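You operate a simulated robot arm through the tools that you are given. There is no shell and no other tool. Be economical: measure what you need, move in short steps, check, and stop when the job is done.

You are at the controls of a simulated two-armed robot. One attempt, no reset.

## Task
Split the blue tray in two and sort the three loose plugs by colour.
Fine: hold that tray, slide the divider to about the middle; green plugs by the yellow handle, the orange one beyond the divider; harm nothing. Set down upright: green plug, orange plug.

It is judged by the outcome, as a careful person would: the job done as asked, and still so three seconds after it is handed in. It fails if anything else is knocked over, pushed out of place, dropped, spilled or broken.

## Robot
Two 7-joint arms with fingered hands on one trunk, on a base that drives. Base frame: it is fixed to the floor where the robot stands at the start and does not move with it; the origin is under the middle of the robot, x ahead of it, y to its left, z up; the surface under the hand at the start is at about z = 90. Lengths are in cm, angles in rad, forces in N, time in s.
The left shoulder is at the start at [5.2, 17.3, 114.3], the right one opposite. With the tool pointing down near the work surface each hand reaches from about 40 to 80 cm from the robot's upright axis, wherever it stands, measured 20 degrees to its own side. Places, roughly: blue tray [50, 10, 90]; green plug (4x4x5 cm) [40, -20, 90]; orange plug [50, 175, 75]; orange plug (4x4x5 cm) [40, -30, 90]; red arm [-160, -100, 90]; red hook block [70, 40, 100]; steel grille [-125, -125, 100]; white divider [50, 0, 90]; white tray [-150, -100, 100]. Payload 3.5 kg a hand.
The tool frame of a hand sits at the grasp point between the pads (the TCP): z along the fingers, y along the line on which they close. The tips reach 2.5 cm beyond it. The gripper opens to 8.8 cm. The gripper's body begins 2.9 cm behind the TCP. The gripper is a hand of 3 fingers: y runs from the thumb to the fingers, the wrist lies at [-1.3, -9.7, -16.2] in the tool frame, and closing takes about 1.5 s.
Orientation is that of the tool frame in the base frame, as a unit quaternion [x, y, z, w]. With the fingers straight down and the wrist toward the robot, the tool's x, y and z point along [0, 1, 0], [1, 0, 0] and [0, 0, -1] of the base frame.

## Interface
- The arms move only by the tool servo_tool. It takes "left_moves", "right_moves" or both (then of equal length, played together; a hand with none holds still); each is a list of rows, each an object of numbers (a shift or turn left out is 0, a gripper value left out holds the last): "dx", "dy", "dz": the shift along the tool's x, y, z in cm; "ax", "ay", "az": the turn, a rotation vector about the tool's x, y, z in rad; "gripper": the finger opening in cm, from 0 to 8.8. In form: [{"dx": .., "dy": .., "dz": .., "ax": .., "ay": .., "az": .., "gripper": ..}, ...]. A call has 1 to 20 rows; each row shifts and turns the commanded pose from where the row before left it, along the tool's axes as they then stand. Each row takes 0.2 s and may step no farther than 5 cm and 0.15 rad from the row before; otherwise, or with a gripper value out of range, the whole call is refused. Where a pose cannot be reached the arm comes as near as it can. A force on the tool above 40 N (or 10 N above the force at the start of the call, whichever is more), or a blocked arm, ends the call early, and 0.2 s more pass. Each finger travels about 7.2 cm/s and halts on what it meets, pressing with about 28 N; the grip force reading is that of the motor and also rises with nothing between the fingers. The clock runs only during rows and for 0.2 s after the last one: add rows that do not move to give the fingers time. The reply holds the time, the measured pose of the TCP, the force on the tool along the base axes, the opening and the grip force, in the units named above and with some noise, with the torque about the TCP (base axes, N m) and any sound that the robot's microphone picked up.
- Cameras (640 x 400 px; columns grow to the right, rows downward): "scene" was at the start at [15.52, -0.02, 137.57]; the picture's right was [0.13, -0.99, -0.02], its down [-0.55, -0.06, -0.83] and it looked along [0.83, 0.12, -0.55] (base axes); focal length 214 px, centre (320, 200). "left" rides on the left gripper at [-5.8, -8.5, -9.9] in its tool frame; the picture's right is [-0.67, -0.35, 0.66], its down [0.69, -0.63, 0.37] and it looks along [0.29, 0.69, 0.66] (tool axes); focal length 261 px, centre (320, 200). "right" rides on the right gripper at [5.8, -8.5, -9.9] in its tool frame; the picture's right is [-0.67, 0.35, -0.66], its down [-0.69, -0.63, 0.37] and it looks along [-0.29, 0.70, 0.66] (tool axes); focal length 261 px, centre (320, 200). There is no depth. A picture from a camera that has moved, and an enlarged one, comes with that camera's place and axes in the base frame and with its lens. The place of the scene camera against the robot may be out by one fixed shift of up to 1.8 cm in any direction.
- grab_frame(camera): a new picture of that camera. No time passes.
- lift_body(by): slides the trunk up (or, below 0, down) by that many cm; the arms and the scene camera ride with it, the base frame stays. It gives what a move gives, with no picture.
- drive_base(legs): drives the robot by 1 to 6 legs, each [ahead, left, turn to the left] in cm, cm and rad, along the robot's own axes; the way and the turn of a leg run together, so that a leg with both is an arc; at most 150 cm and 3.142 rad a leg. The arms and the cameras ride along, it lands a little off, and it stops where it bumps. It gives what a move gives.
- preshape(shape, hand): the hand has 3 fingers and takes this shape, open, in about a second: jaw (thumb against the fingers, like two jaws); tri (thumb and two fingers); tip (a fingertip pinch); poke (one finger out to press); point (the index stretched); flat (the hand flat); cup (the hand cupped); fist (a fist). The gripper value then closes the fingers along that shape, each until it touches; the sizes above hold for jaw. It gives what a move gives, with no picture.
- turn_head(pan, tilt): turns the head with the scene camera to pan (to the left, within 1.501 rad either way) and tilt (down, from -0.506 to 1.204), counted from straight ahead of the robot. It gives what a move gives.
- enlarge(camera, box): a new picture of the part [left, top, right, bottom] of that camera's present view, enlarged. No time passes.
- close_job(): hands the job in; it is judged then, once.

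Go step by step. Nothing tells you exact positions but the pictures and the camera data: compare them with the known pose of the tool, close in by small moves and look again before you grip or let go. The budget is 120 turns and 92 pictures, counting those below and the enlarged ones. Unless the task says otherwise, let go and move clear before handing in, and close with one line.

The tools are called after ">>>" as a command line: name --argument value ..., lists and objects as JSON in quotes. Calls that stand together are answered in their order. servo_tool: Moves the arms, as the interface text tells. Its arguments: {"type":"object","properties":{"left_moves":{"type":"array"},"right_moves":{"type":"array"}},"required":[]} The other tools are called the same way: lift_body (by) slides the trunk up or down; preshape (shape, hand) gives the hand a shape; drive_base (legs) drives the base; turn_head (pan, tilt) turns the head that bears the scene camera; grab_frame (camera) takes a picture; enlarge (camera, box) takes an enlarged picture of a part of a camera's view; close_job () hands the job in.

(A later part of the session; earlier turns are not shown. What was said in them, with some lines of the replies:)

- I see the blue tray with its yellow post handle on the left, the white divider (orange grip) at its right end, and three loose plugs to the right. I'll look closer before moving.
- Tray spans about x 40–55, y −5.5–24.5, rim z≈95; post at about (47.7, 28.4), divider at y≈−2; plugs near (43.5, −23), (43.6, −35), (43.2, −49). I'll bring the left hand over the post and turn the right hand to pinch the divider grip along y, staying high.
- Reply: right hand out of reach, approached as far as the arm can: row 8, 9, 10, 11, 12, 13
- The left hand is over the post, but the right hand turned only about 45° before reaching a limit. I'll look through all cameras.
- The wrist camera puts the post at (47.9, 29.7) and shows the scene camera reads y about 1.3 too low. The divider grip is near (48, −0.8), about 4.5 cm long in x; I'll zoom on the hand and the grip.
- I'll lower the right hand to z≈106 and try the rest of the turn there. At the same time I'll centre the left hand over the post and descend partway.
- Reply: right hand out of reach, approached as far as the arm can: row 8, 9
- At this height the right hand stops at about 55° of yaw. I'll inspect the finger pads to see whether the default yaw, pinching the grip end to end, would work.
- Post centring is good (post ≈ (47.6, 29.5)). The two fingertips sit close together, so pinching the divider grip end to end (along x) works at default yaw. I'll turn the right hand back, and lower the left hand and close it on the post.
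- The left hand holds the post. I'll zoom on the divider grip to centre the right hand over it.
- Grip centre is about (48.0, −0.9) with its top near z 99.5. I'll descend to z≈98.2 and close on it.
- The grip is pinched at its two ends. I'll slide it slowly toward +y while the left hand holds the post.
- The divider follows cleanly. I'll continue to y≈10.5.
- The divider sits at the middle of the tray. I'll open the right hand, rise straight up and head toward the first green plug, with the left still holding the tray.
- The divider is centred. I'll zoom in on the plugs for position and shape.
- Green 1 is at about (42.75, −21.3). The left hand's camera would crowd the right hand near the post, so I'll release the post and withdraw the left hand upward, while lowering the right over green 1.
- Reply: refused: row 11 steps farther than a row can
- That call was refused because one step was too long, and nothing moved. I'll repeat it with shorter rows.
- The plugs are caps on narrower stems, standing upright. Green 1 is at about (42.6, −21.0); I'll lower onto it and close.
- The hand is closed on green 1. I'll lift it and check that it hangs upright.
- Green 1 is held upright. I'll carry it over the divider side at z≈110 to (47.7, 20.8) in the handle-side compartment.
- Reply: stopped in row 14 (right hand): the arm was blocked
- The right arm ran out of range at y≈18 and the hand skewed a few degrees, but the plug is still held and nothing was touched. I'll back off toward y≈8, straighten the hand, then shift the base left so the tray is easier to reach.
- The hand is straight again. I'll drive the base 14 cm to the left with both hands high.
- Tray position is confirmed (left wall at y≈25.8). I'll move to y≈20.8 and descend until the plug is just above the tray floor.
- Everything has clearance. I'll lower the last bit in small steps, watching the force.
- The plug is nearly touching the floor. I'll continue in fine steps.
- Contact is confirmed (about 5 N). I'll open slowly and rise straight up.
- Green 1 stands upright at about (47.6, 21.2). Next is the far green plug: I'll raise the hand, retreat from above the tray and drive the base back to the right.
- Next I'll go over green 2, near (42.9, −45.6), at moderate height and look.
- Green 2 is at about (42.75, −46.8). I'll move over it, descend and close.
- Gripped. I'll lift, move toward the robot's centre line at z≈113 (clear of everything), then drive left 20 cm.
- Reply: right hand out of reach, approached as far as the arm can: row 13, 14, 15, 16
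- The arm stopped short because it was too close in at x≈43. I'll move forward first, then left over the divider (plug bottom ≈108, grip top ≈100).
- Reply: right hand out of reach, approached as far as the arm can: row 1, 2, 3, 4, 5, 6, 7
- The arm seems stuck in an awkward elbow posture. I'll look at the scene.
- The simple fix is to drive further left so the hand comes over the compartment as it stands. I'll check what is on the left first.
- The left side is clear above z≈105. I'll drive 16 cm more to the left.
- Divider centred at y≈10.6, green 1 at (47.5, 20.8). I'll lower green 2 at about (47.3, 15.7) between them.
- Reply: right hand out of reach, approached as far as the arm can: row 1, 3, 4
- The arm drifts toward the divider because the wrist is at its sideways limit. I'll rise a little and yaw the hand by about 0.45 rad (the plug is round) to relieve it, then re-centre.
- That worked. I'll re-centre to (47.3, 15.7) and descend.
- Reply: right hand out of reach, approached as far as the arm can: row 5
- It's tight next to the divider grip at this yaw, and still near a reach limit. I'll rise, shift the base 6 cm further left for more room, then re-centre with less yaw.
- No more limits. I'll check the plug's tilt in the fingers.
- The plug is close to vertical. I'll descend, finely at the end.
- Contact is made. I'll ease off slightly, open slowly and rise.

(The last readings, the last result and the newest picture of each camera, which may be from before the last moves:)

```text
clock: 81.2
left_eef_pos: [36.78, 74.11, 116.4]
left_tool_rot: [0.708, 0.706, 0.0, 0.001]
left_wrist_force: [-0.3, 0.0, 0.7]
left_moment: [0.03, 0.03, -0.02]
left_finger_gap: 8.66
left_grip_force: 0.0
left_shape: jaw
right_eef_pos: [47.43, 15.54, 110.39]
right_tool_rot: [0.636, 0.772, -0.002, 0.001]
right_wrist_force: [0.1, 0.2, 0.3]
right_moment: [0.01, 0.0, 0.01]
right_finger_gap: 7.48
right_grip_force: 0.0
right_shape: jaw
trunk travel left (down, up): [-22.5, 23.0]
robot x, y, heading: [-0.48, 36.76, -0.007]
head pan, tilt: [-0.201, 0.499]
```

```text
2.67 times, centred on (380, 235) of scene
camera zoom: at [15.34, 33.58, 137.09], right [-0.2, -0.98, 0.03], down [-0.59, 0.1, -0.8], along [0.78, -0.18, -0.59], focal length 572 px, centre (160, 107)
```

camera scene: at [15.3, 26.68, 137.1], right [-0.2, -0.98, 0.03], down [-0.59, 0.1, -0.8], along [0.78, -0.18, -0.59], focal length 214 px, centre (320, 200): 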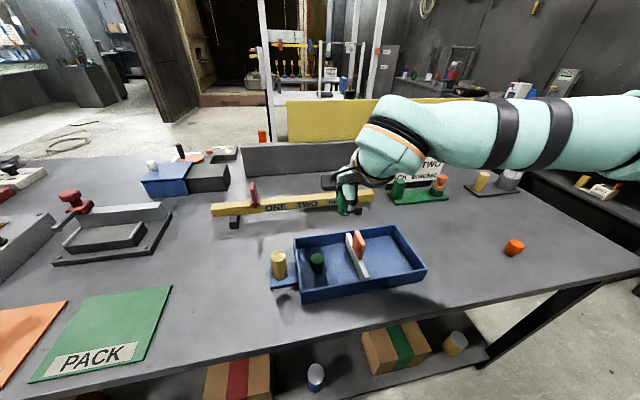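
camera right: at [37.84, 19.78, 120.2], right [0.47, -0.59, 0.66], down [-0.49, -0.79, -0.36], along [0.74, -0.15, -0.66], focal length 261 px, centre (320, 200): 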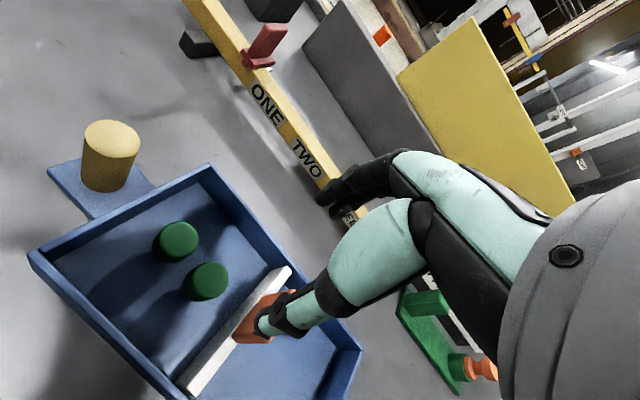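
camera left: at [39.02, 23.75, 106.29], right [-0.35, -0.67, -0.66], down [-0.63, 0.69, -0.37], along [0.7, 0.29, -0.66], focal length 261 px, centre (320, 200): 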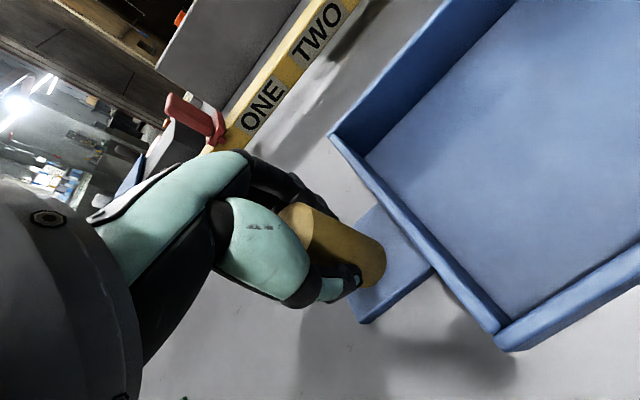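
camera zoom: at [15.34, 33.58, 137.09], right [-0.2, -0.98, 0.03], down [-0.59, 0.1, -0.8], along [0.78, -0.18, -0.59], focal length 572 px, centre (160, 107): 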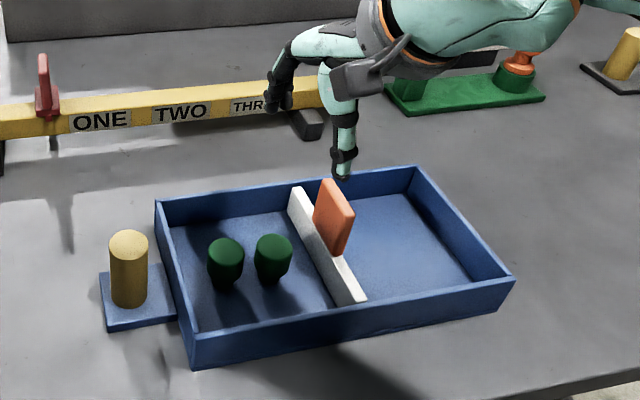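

Both green plugs stand upright by the handle. Next is the orange plug: I'll rise a bit, drive right 37 cm, and approach it.

>>> servo_tool --right_moves '[{"dz": -3, "gripper": 8.7}, {}]'

>>> drive_base --legs '[[0, -37, 0]]'

>>> servo_tool --right_moves '[{"az": 0.1, "dx": -3, "dy": -2}, {"az": 0.093, "dx": -3, "dy": -2}, {"dx": -3}, {"dx": -3}, {"dz": 3}, {"dz": 3}, {"dz": 3}, {}]'

>>> grab_frame --camera "right"

```text
clock: 81.8
left_eef_pos: [36.79, 74.04, 116.33]
left_tool_rot: [0.709, 0.705, 0.001, 0.0]
left_wrist_force: [-0.2, 0.2, 0.2]
left_moment: [-0.03, 0.01, -0.02]
left_finger_gap: 8.69
left_grip_force: 0.1
left_shape: jaw
right_eef_pos: [47.5, 15.63, 113.3]
right_tool_rot: [0.636, 0.772, -0.002, 0.001]
right_wrist_force: [-0.3, -0.3, 0.0]
right_moment: [-0.02, 0.0, -0.02]
right_finger_gap: 8.66
right_grip_force: 0.1
right_shape: jaw
trunk travel left (down, up): [-22.5, 23.0]
robot x, y, heading: [-0.2, 36.8, -0.006]
head pan, tilt: [-0.201, 0.499]
```

```text
clock: 84.1
left_eef_pos: [36.71, 37.2, 116.38]
left_tool_rot: [0.709, 0.705, 0.0, 0.0]
left_wrist_force: [-0.3, 0.5, -0.3]
left_moment: [-0.01, -0.02, 0.02]
left_finger_gap: 8.69
left_grip_force: 0.1
left_shape: jaw
right_eef_pos: [47.31, -21.31, 113.44]
right_tool_rot: [0.638, 0.77, -0.002, 0.002]
right_wrist_force: [-0.2, -0.7, 0.3]
right_moment: [0.0, 0.02, -0.01]
right_finger_gap: 8.67
right_grip_force: 0.1
right_shape: jaw
trunk travel left (down, up): [-22.5, 23.0]
robot x, y, heading: [-0.1, -0.35, -0.009]
head pan, tilt: [-0.201, 0.499]
```

```text
clock: 85.9
left_eef_pos: [36.7, 37.14, 116.35]
left_tool_rot: [0.709, 0.705, 0.001, 0.001]
left_wrist_force: [-0.3, 0.6, -0.2]
left_moment: [0.0, -0.02, 0.01]
left_finger_gap: 8.67
left_grip_force: 0.1
left_shape: jaw
right_eef_pos: [44.07, -34.01, 104.3]
right_tool_rot: [0.708, 0.706, -0.001, 0.003]
right_wrist_force: [-0.5, -0.8, 0.4]
right_moment: [0.0, -0.04, -0.02]
right_finger_gap: 8.65
right_grip_force: 0.0
right_shape: jaw
trunk travel left (down, up): [-22.5, 23.0]
robot x, y, heading: [-0.44, 0.06, -0.006]
head pan, tilt: [-0.201, 0.499]
```

```text
28 pictures are left
camera right: at [35.46, -28.04, 114.17], right [0.35, -0.67, 0.66], down [-0.63, -0.68, -0.36], along [0.69, -0.29, -0.66], focal length 261 px, centre (320, 200)
```

right: 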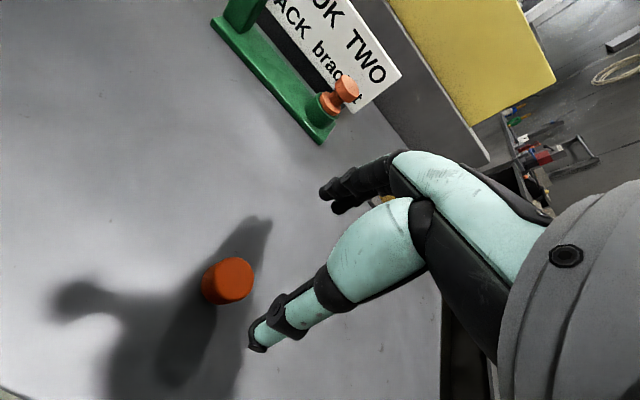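

Orange is at about (43.0, −33.5). I'll centre, descend and close.

>>> servo_tool --right_moves '[{"dx": 0.5, "dy": -1.1}, {"dz": 3}, {"dz": 3}, {"dz": 2.5}, {"dz": 1.5}, {"dz": 0.7}, {}, {"gripper": 6.5}, {"gripper": 5}, {"gripper": 4}, {"gripper": 3}, {"gripper": 2}, {}, {}, {}, {}]'

>>> servo_tool --right_moves '[{"dz": -1}, {"dz": -3}, {"dz": -4}, {"dz": -4}, {"dz": -4}, {"dz": -3}, {"dx": 3, "dy": 1.1}, {"dx": 3, "dy": 1.1}, {"dx": 3, "dy": 1.1}, {"dx": 2, "dy": 1.1}, {}]'

>>> enlarge --camera "right" --box '[180, 120, 480, 320]'

```text
clock: 89.3
left_eef_pos: [36.81, 37.18, 116.46]
left_tool_rot: [0.709, 0.705, 0.0, 0.0]
left_wrist_force: [-0.5, 0.6, -0.1]
left_moment: [0.04, -0.01, -0.04]
left_finger_gap: 8.65
left_grip_force: 0.1
left_shape: jaw
right_eef_pos: [43.23, -33.42, 93.85]
right_tool_rot: [0.708, 0.706, -0.001, 0.002]
right_wrist_force: [0.0, 0.5, 0.4]
right_moment: [0.01, -0.02, 0.03]
right_finger_gap: 2.26
right_grip_force: 27.9
right_shape: jaw
trunk travel left (down, up): [-22.5, 23.0]
robot x, y, heading: [0.47, -0.1, -0.008]
head pan, tilt: [-0.201, 0.499]
```

```text
clock: 91.7
left_eef_pos: [36.83, 37.16, 116.35]
left_tool_rot: [0.709, 0.705, 0.002, 0.001]
left_wrist_force: [0.2, 0.1, -0.1]
left_moment: [-0.01, 0.01, 0.02]
left_finger_gap: 8.69
left_grip_force: 0.1
left_shape: jaw
right_eef_pos: [47.26, -22.32, 112.65]
right_tool_rot: [0.708, 0.706, 0.0, 0.002]
right_wrist_force: [0.0, -0.3, -0.1]
right_moment: [-0.02, -0.01, -0.01]
right_finger_gap: 2.33
right_grip_force: 28.2
right_shape: jaw
trunk travel left (down, up): [-22.5, 23.0]
robot x, y, heading: [-0.22, -0.07, -0.004]
head pan, tilt: [-0.201, 0.499]
```

```text
2.00 times, centred on (330, 220) of right
camera zoom: at [38.65, -16.37, 122.54], right [0.34, -0.67, 0.66], down [-0.63, -0.68, -0.36], along [0.69, -0.29, -0.66], focal length 521 px, centre (300, 160)
```

zoom: 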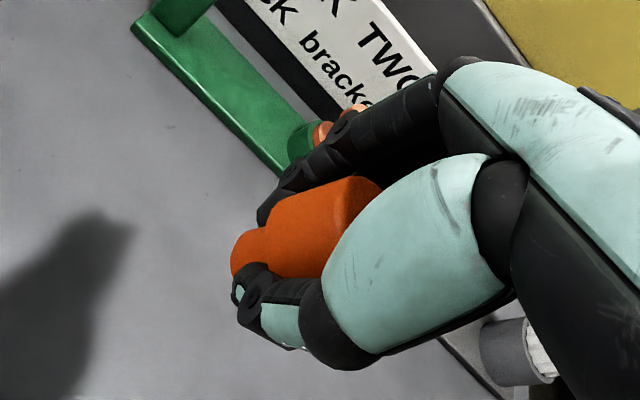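

Orange is held. I'll drive left 25.5 cm to bring it over the right compartment.

>>> drive_base --legs '[[0, 25.5, 0]]'

>>> grab_frame --camera "right"

>>> grab_frame --camera "scene"

```text
clock: 93.6
left_eef_pos: [36.81, 62.73, 116.5]
left_tool_rot: [0.709, 0.705, 0.002, -0.001]
left_wrist_force: [0.5, -0.2, -0.1]
left_moment: [0.01, 0.01, 0.0]
left_finger_gap: 8.68
left_grip_force: 0.1
left_shape: jaw
right_eef_pos: [47.47, 3.3, 112.61]
right_tool_rot: [0.709, 0.706, 0.0, 0.002]
right_wrist_force: [0.4, -0.4, -0.1]
right_moment: [-0.01, -0.02, -0.01]
right_finger_gap: 2.32
right_grip_force: 27.7
right_shape: jaw
trunk travel left (down, up): [-22.5, 23.0]
robot x, y, heading: [0.54, 25.43, -0.004]
head pan, tilt: [-0.201, 0.499]
```

```text
26 pictures are left
camera right: at [38.83, 9.2, 122.5], right [0.35, -0.67, 0.66], down [-0.63, -0.68, -0.36], along [0.69, -0.29, -0.66], focal length 261 px, centre (320, 200)
```

right: 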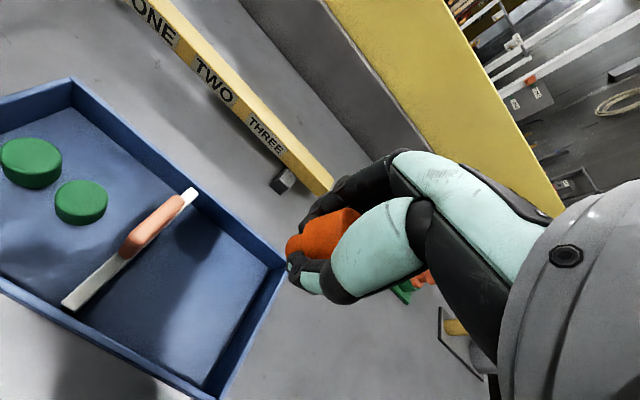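

```text
25 pictures are left
camera scene: at [15.29, 22.24, 137.1], right [-0.2, -0.98, 0.03], down [-0.59, 0.1, -0.8], along [0.78, -0.18, -0.59], focal length 214 px, centre (320, 200)
```

scene: 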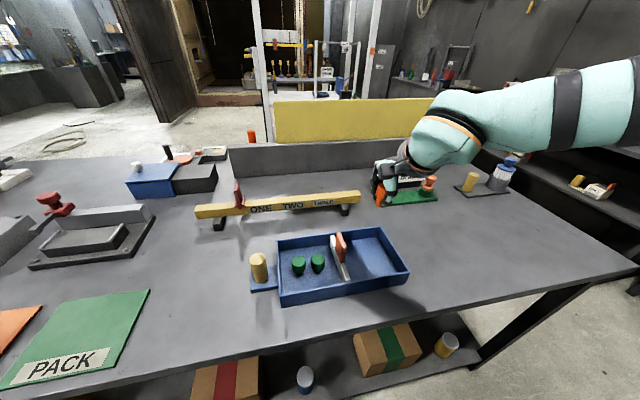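

The compartment spans y≈−2.7 to 10, so y≈3.4 is its centre. I'll descend.

>>> servo_tool --right_moves '[{"dz": 3}, {"dz": 3}, {"dz": 3}, {"dz": 3}, {"dz": 2}, {}]'

>>> enlarge --camera "scene" --box '[240, 160, 460, 310]'

```text
clock: 95.0
left_eef_pos: [36.87, 62.82, 116.39]
left_tool_rot: [0.709, 0.705, 0.0, 0.0]
left_wrist_force: [-0.7, 0.1, 0.3]
left_moment: [0.04, -0.01, 0.03]
left_finger_gap: 8.67
left_grip_force: 0.0
left_shape: jaw
right_eef_pos: [47.55, 3.34, 98.61]
right_tool_rot: [0.708, 0.706, -0.001, 0.002]
right_wrist_force: [0.2, 0.2, -0.8]
right_moment: [0.0, -0.04, 0.03]
right_finger_gap: 2.24
right_grip_force: 27.8
right_shape: jaw
trunk travel left (down, up): [-22.5, 23.0]
robot x, y, heading: [-0.04, 25.81, -0.006]
head pan, tilt: [-0.201, 0.499]
```

```text
2.67 times, centred on (350, 235) of scene
camera zoom: at [15.26, 22.37, 137.11], right [-0.2, -0.98, 0.03], down [-0.59, 0.1, -0.8], along [0.78, -0.18, -0.59], focal length 572 px, centre (240, 107)
```

zoom: 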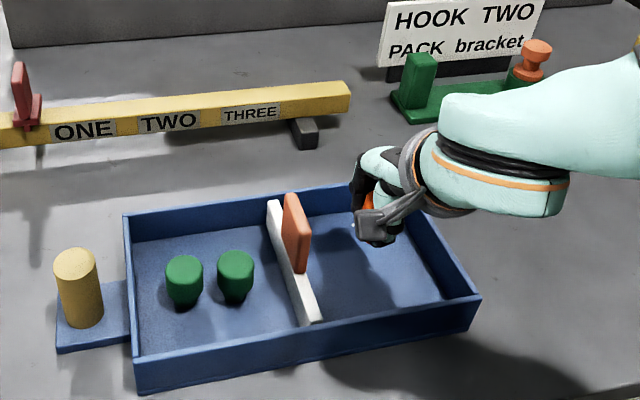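

Clear all around and tracking well. I'll lower to just above the floor, then use fine steps.

>>> servo_tool --right_moves '[{"dz": 2}, {"dz": 1}, {"dz": 0.7}, {"dz": 0.4}, {}, {"dz": 0.15}, {}, {}]'

>>> servo_tool --right_moves '[{"dz": 0.12}, {"dz": 0.12}, {}, {}]'

```text
clock: 96.8
left_eef_pos: [37.0, 62.85, 116.33]
left_tool_rot: [0.709, 0.706, 0.0, 0.001]
left_wrist_force: [-0.2, -0.4, 0.1]
left_moment: [0.02, 0.0, -0.01]
left_finger_gap: 8.68
left_grip_force: 0.1
left_shape: jaw
right_eef_pos: [47.44, 3.35, 94.54]
right_tool_rot: [0.708, 0.706, -0.001, 0.002]
right_wrist_force: [0.4, 0.4, -0.9]
right_moment: [0.02, -0.02, -0.01]
right_finger_gap: 2.21
right_grip_force: 27.7
right_shape: jaw
trunk travel left (down, up): [-22.5, 23.0]
robot x, y, heading: [0.12, 25.7, -0.009]
head pan, tilt: [-0.201, 0.499]
```

```text
clock: 97.8
left_eef_pos: [36.78, 62.78, 116.34]
left_tool_rot: [0.709, 0.705, 0.0, 0.0]
left_wrist_force: [0.0, -0.1, -0.5]
left_moment: [0.0, 0.01, -0.01]
left_finger_gap: 8.69
left_grip_force: 0.0
left_shape: jaw
right_eef_pos: [47.62, 3.25, 94.23]
right_tool_rot: [0.708, 0.706, -0.001, 0.001]
right_wrist_force: [0.0, 0.1, -0.9]
right_moment: [-0.01, 0.01, 0.0]
right_finger_gap: 2.23
right_grip_force: 28.2
right_shape: jaw
trunk travel left (down, up): [-22.5, 23.0]
robot x, y, heading: [0.28, 25.22, -0.008]
head pan, tilt: [-0.201, 0.499]
```

>>> servo_tool --right_moves '[{"dz": 0.12}, {"dz": 0.12}, {}, {}]'

```text
clock: 98.8
left_eef_pos: [36.98, 62.75, 116.48]
left_tool_rot: [0.709, 0.706, 0.001, 0.001]
left_wrist_force: [0.8, 0.4, 0.0]
left_moment: [0.01, -0.01, -0.01]
left_finger_gap: 8.69
left_grip_force: 0.2
left_shape: jaw
right_eef_pos: [47.51, 3.31, 93.85]
right_tool_rot: [0.708, 0.706, -0.001, 0.003]
right_wrist_force: [0.3, -0.2, -0.4]
right_moment: [-0.01, -0.01, 0.02]
right_finger_gap: 2.23
right_grip_force: 28.0
right_shape: jaw
trunk travel left (down, up): [-22.5, 23.0]
robot x, y, heading: [-0.04, 25.33, -0.004]
head pan, tilt: [-0.201, 0.499]
```

>>> servo_tool --right_moves '[{"dz": 0.1}, {"dz": 0.1}, {}, {}]'

```text
clock: 99.8
left_eef_pos: [36.95, 62.88, 116.31]
left_tool_rot: [0.709, 0.705, 0.001, 0.001]
left_wrist_force: [0.4, -0.6, -0.1]
left_moment: [0.01, 0.01, 0.01]
left_finger_gap: 8.7
left_grip_force: 0.0
left_shape: jaw
right_eef_pos: [47.45, 3.23, 93.83]
right_tool_rot: [0.709, 0.705, -0.001, 0.002]
right_wrist_force: [1.0, 0.6, 3.9]
right_moment: [-0.02, -0.04, 0.03]
right_finger_gap: 2.25
right_grip_force: 27.9
right_shape: jaw
trunk travel left (down, up): [-22.5, 23.0]
robot x, y, heading: [-0.01, 25.53, -0.004]
head pan, tilt: [-0.201, 0.499]
```

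Contact (about 4 N). I'll release slowly and rise straight up.

>>> servo_tool --right_moves '[{"gripper": 2.8}, {"gripper": 3.5}, {"gripper": 4.5}, {"gripper": 6}, {"gripper": 7.5}, {"gripper": 8.2}, {}, {"dz": -1}, {"dz": -2}, {"dz": -3}, {"dz": -4}, {"dz": -4}, {"dz": -4}, {}]'

>>> drive_base --legs '[[0, -22, 0]]'

>>> turn_head --pan 0.134 --tilt 0.5

>>> grab_frame --camera "scene"

>>> enlarge --camera "scene" --box '[200, 200, 400, 340]'

```text
clock: 102.8
left_eef_pos: [36.92, 62.75, 116.4]
left_tool_rot: [0.709, 0.705, 0.002, 0.001]
left_wrist_force: [1.0, -0.5, 0.3]
left_moment: [-0.01, 0.02, -0.04]
left_finger_gap: 8.66
left_grip_force: 0.1
left_shape: jaw
right_eef_pos: [47.55, 3.2, 111.69]
right_tool_rot: [0.708, 0.706, 0.0, 0.002]
right_wrist_force: [0.1, -0.6, -0.2]
right_moment: [0.02, 0.01, 0.01]
right_finger_gap: 8.18
right_grip_force: 0.0
right_shape: jaw
trunk travel left (down, up): [-22.5, 23.0]
robot x, y, heading: [0.02, 25.69, -0.005]
head pan, tilt: [-0.201, 0.499]
```

```text
clock: 104.4
left_eef_pos: [36.93, 40.71, 116.28]
left_tool_rot: [0.711, 0.703, 0.001, 0.0]
left_wrist_force: [0.2, 0.2, 0.2]
left_moment: [-0.03, -0.01, 0.01]
left_finger_gap: 8.67
left_grip_force: 0.0
left_shape: jaw
right_eef_pos: [47.08, -18.89, 111.81]
right_tool_rot: [0.712, 0.703, -0.001, 0.003]
right_wrist_force: [0.0, 0.2, 0.3]
right_moment: [0.02, 0.0, 0.03]
right_finger_gap: 8.19
right_grip_force: 0.1
right_shape: jaw
trunk travel left (down, up): [-22.5, 23.0]
robot x, y, heading: [0.07, 3.68, -0.012]
head pan, tilt: [-0.201, 0.499]
```

```text
clock: 105.3
left_eef_pos: [36.97, 40.59, 116.39]
left_tool_rot: [0.712, 0.703, 0.001, 0.0]
left_wrist_force: [0.0, 0.2, -0.8]
left_moment: [-0.02, 0.0, 0.01]
left_finger_gap: 8.68
left_grip_force: 0.0
left_shape: jaw
right_eef_pos: [47.15, -18.95, 111.61]
right_tool_rot: [0.711, 0.704, -0.001, 0.001]
right_wrist_force: [0.8, -0.8, -0.2]
right_moment: [0.0, -0.01, 0.02]
right_finger_gap: 8.2
right_grip_force: 0.0
right_shape: jaw
trunk travel left (down, up): [-22.5, 23.0]
robot x, y, heading: [-0.19, 3.76, -0.015]
head pan, tilt: [0.134, 0.499]
```

```text
23 pictures are left
camera scene: at [15.22, 3.35, 137.08], right [0.12, -0.99, -0.02], down [-0.59, -0.06, -0.8], along [0.8, 0.11, -0.6], focal length 214 px, centre (320, 200)
```

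scene: 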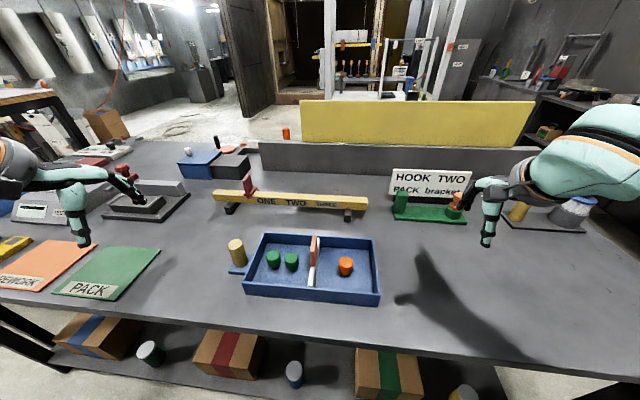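

```text
2.86 times, centred on (300, 270) of scene
camera zoom: at [15.22, 3.35, 137.08], right [0.12, -0.99, -0.02], down [-0.59, -0.06, -0.8], along [0.8, 0.11, -0.6], focal length 613 px, centre (377, 0)
```

zoom: 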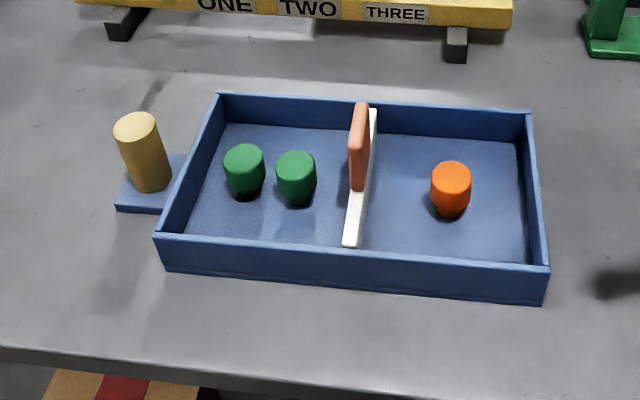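

All three plugs stand upright: both greens by the yellow handle and the orange beyond the divider, which sits at about the middle. Both hands are empty and clear, so I'm handing in.

>>> close_job

```text
The job is handed in.
```

The job is handed in: the tray is split at about the middle, with the two green plugs upright on the yellow-handle side and the orange plug upright beyond the divider. I saw nothing else disturbed.
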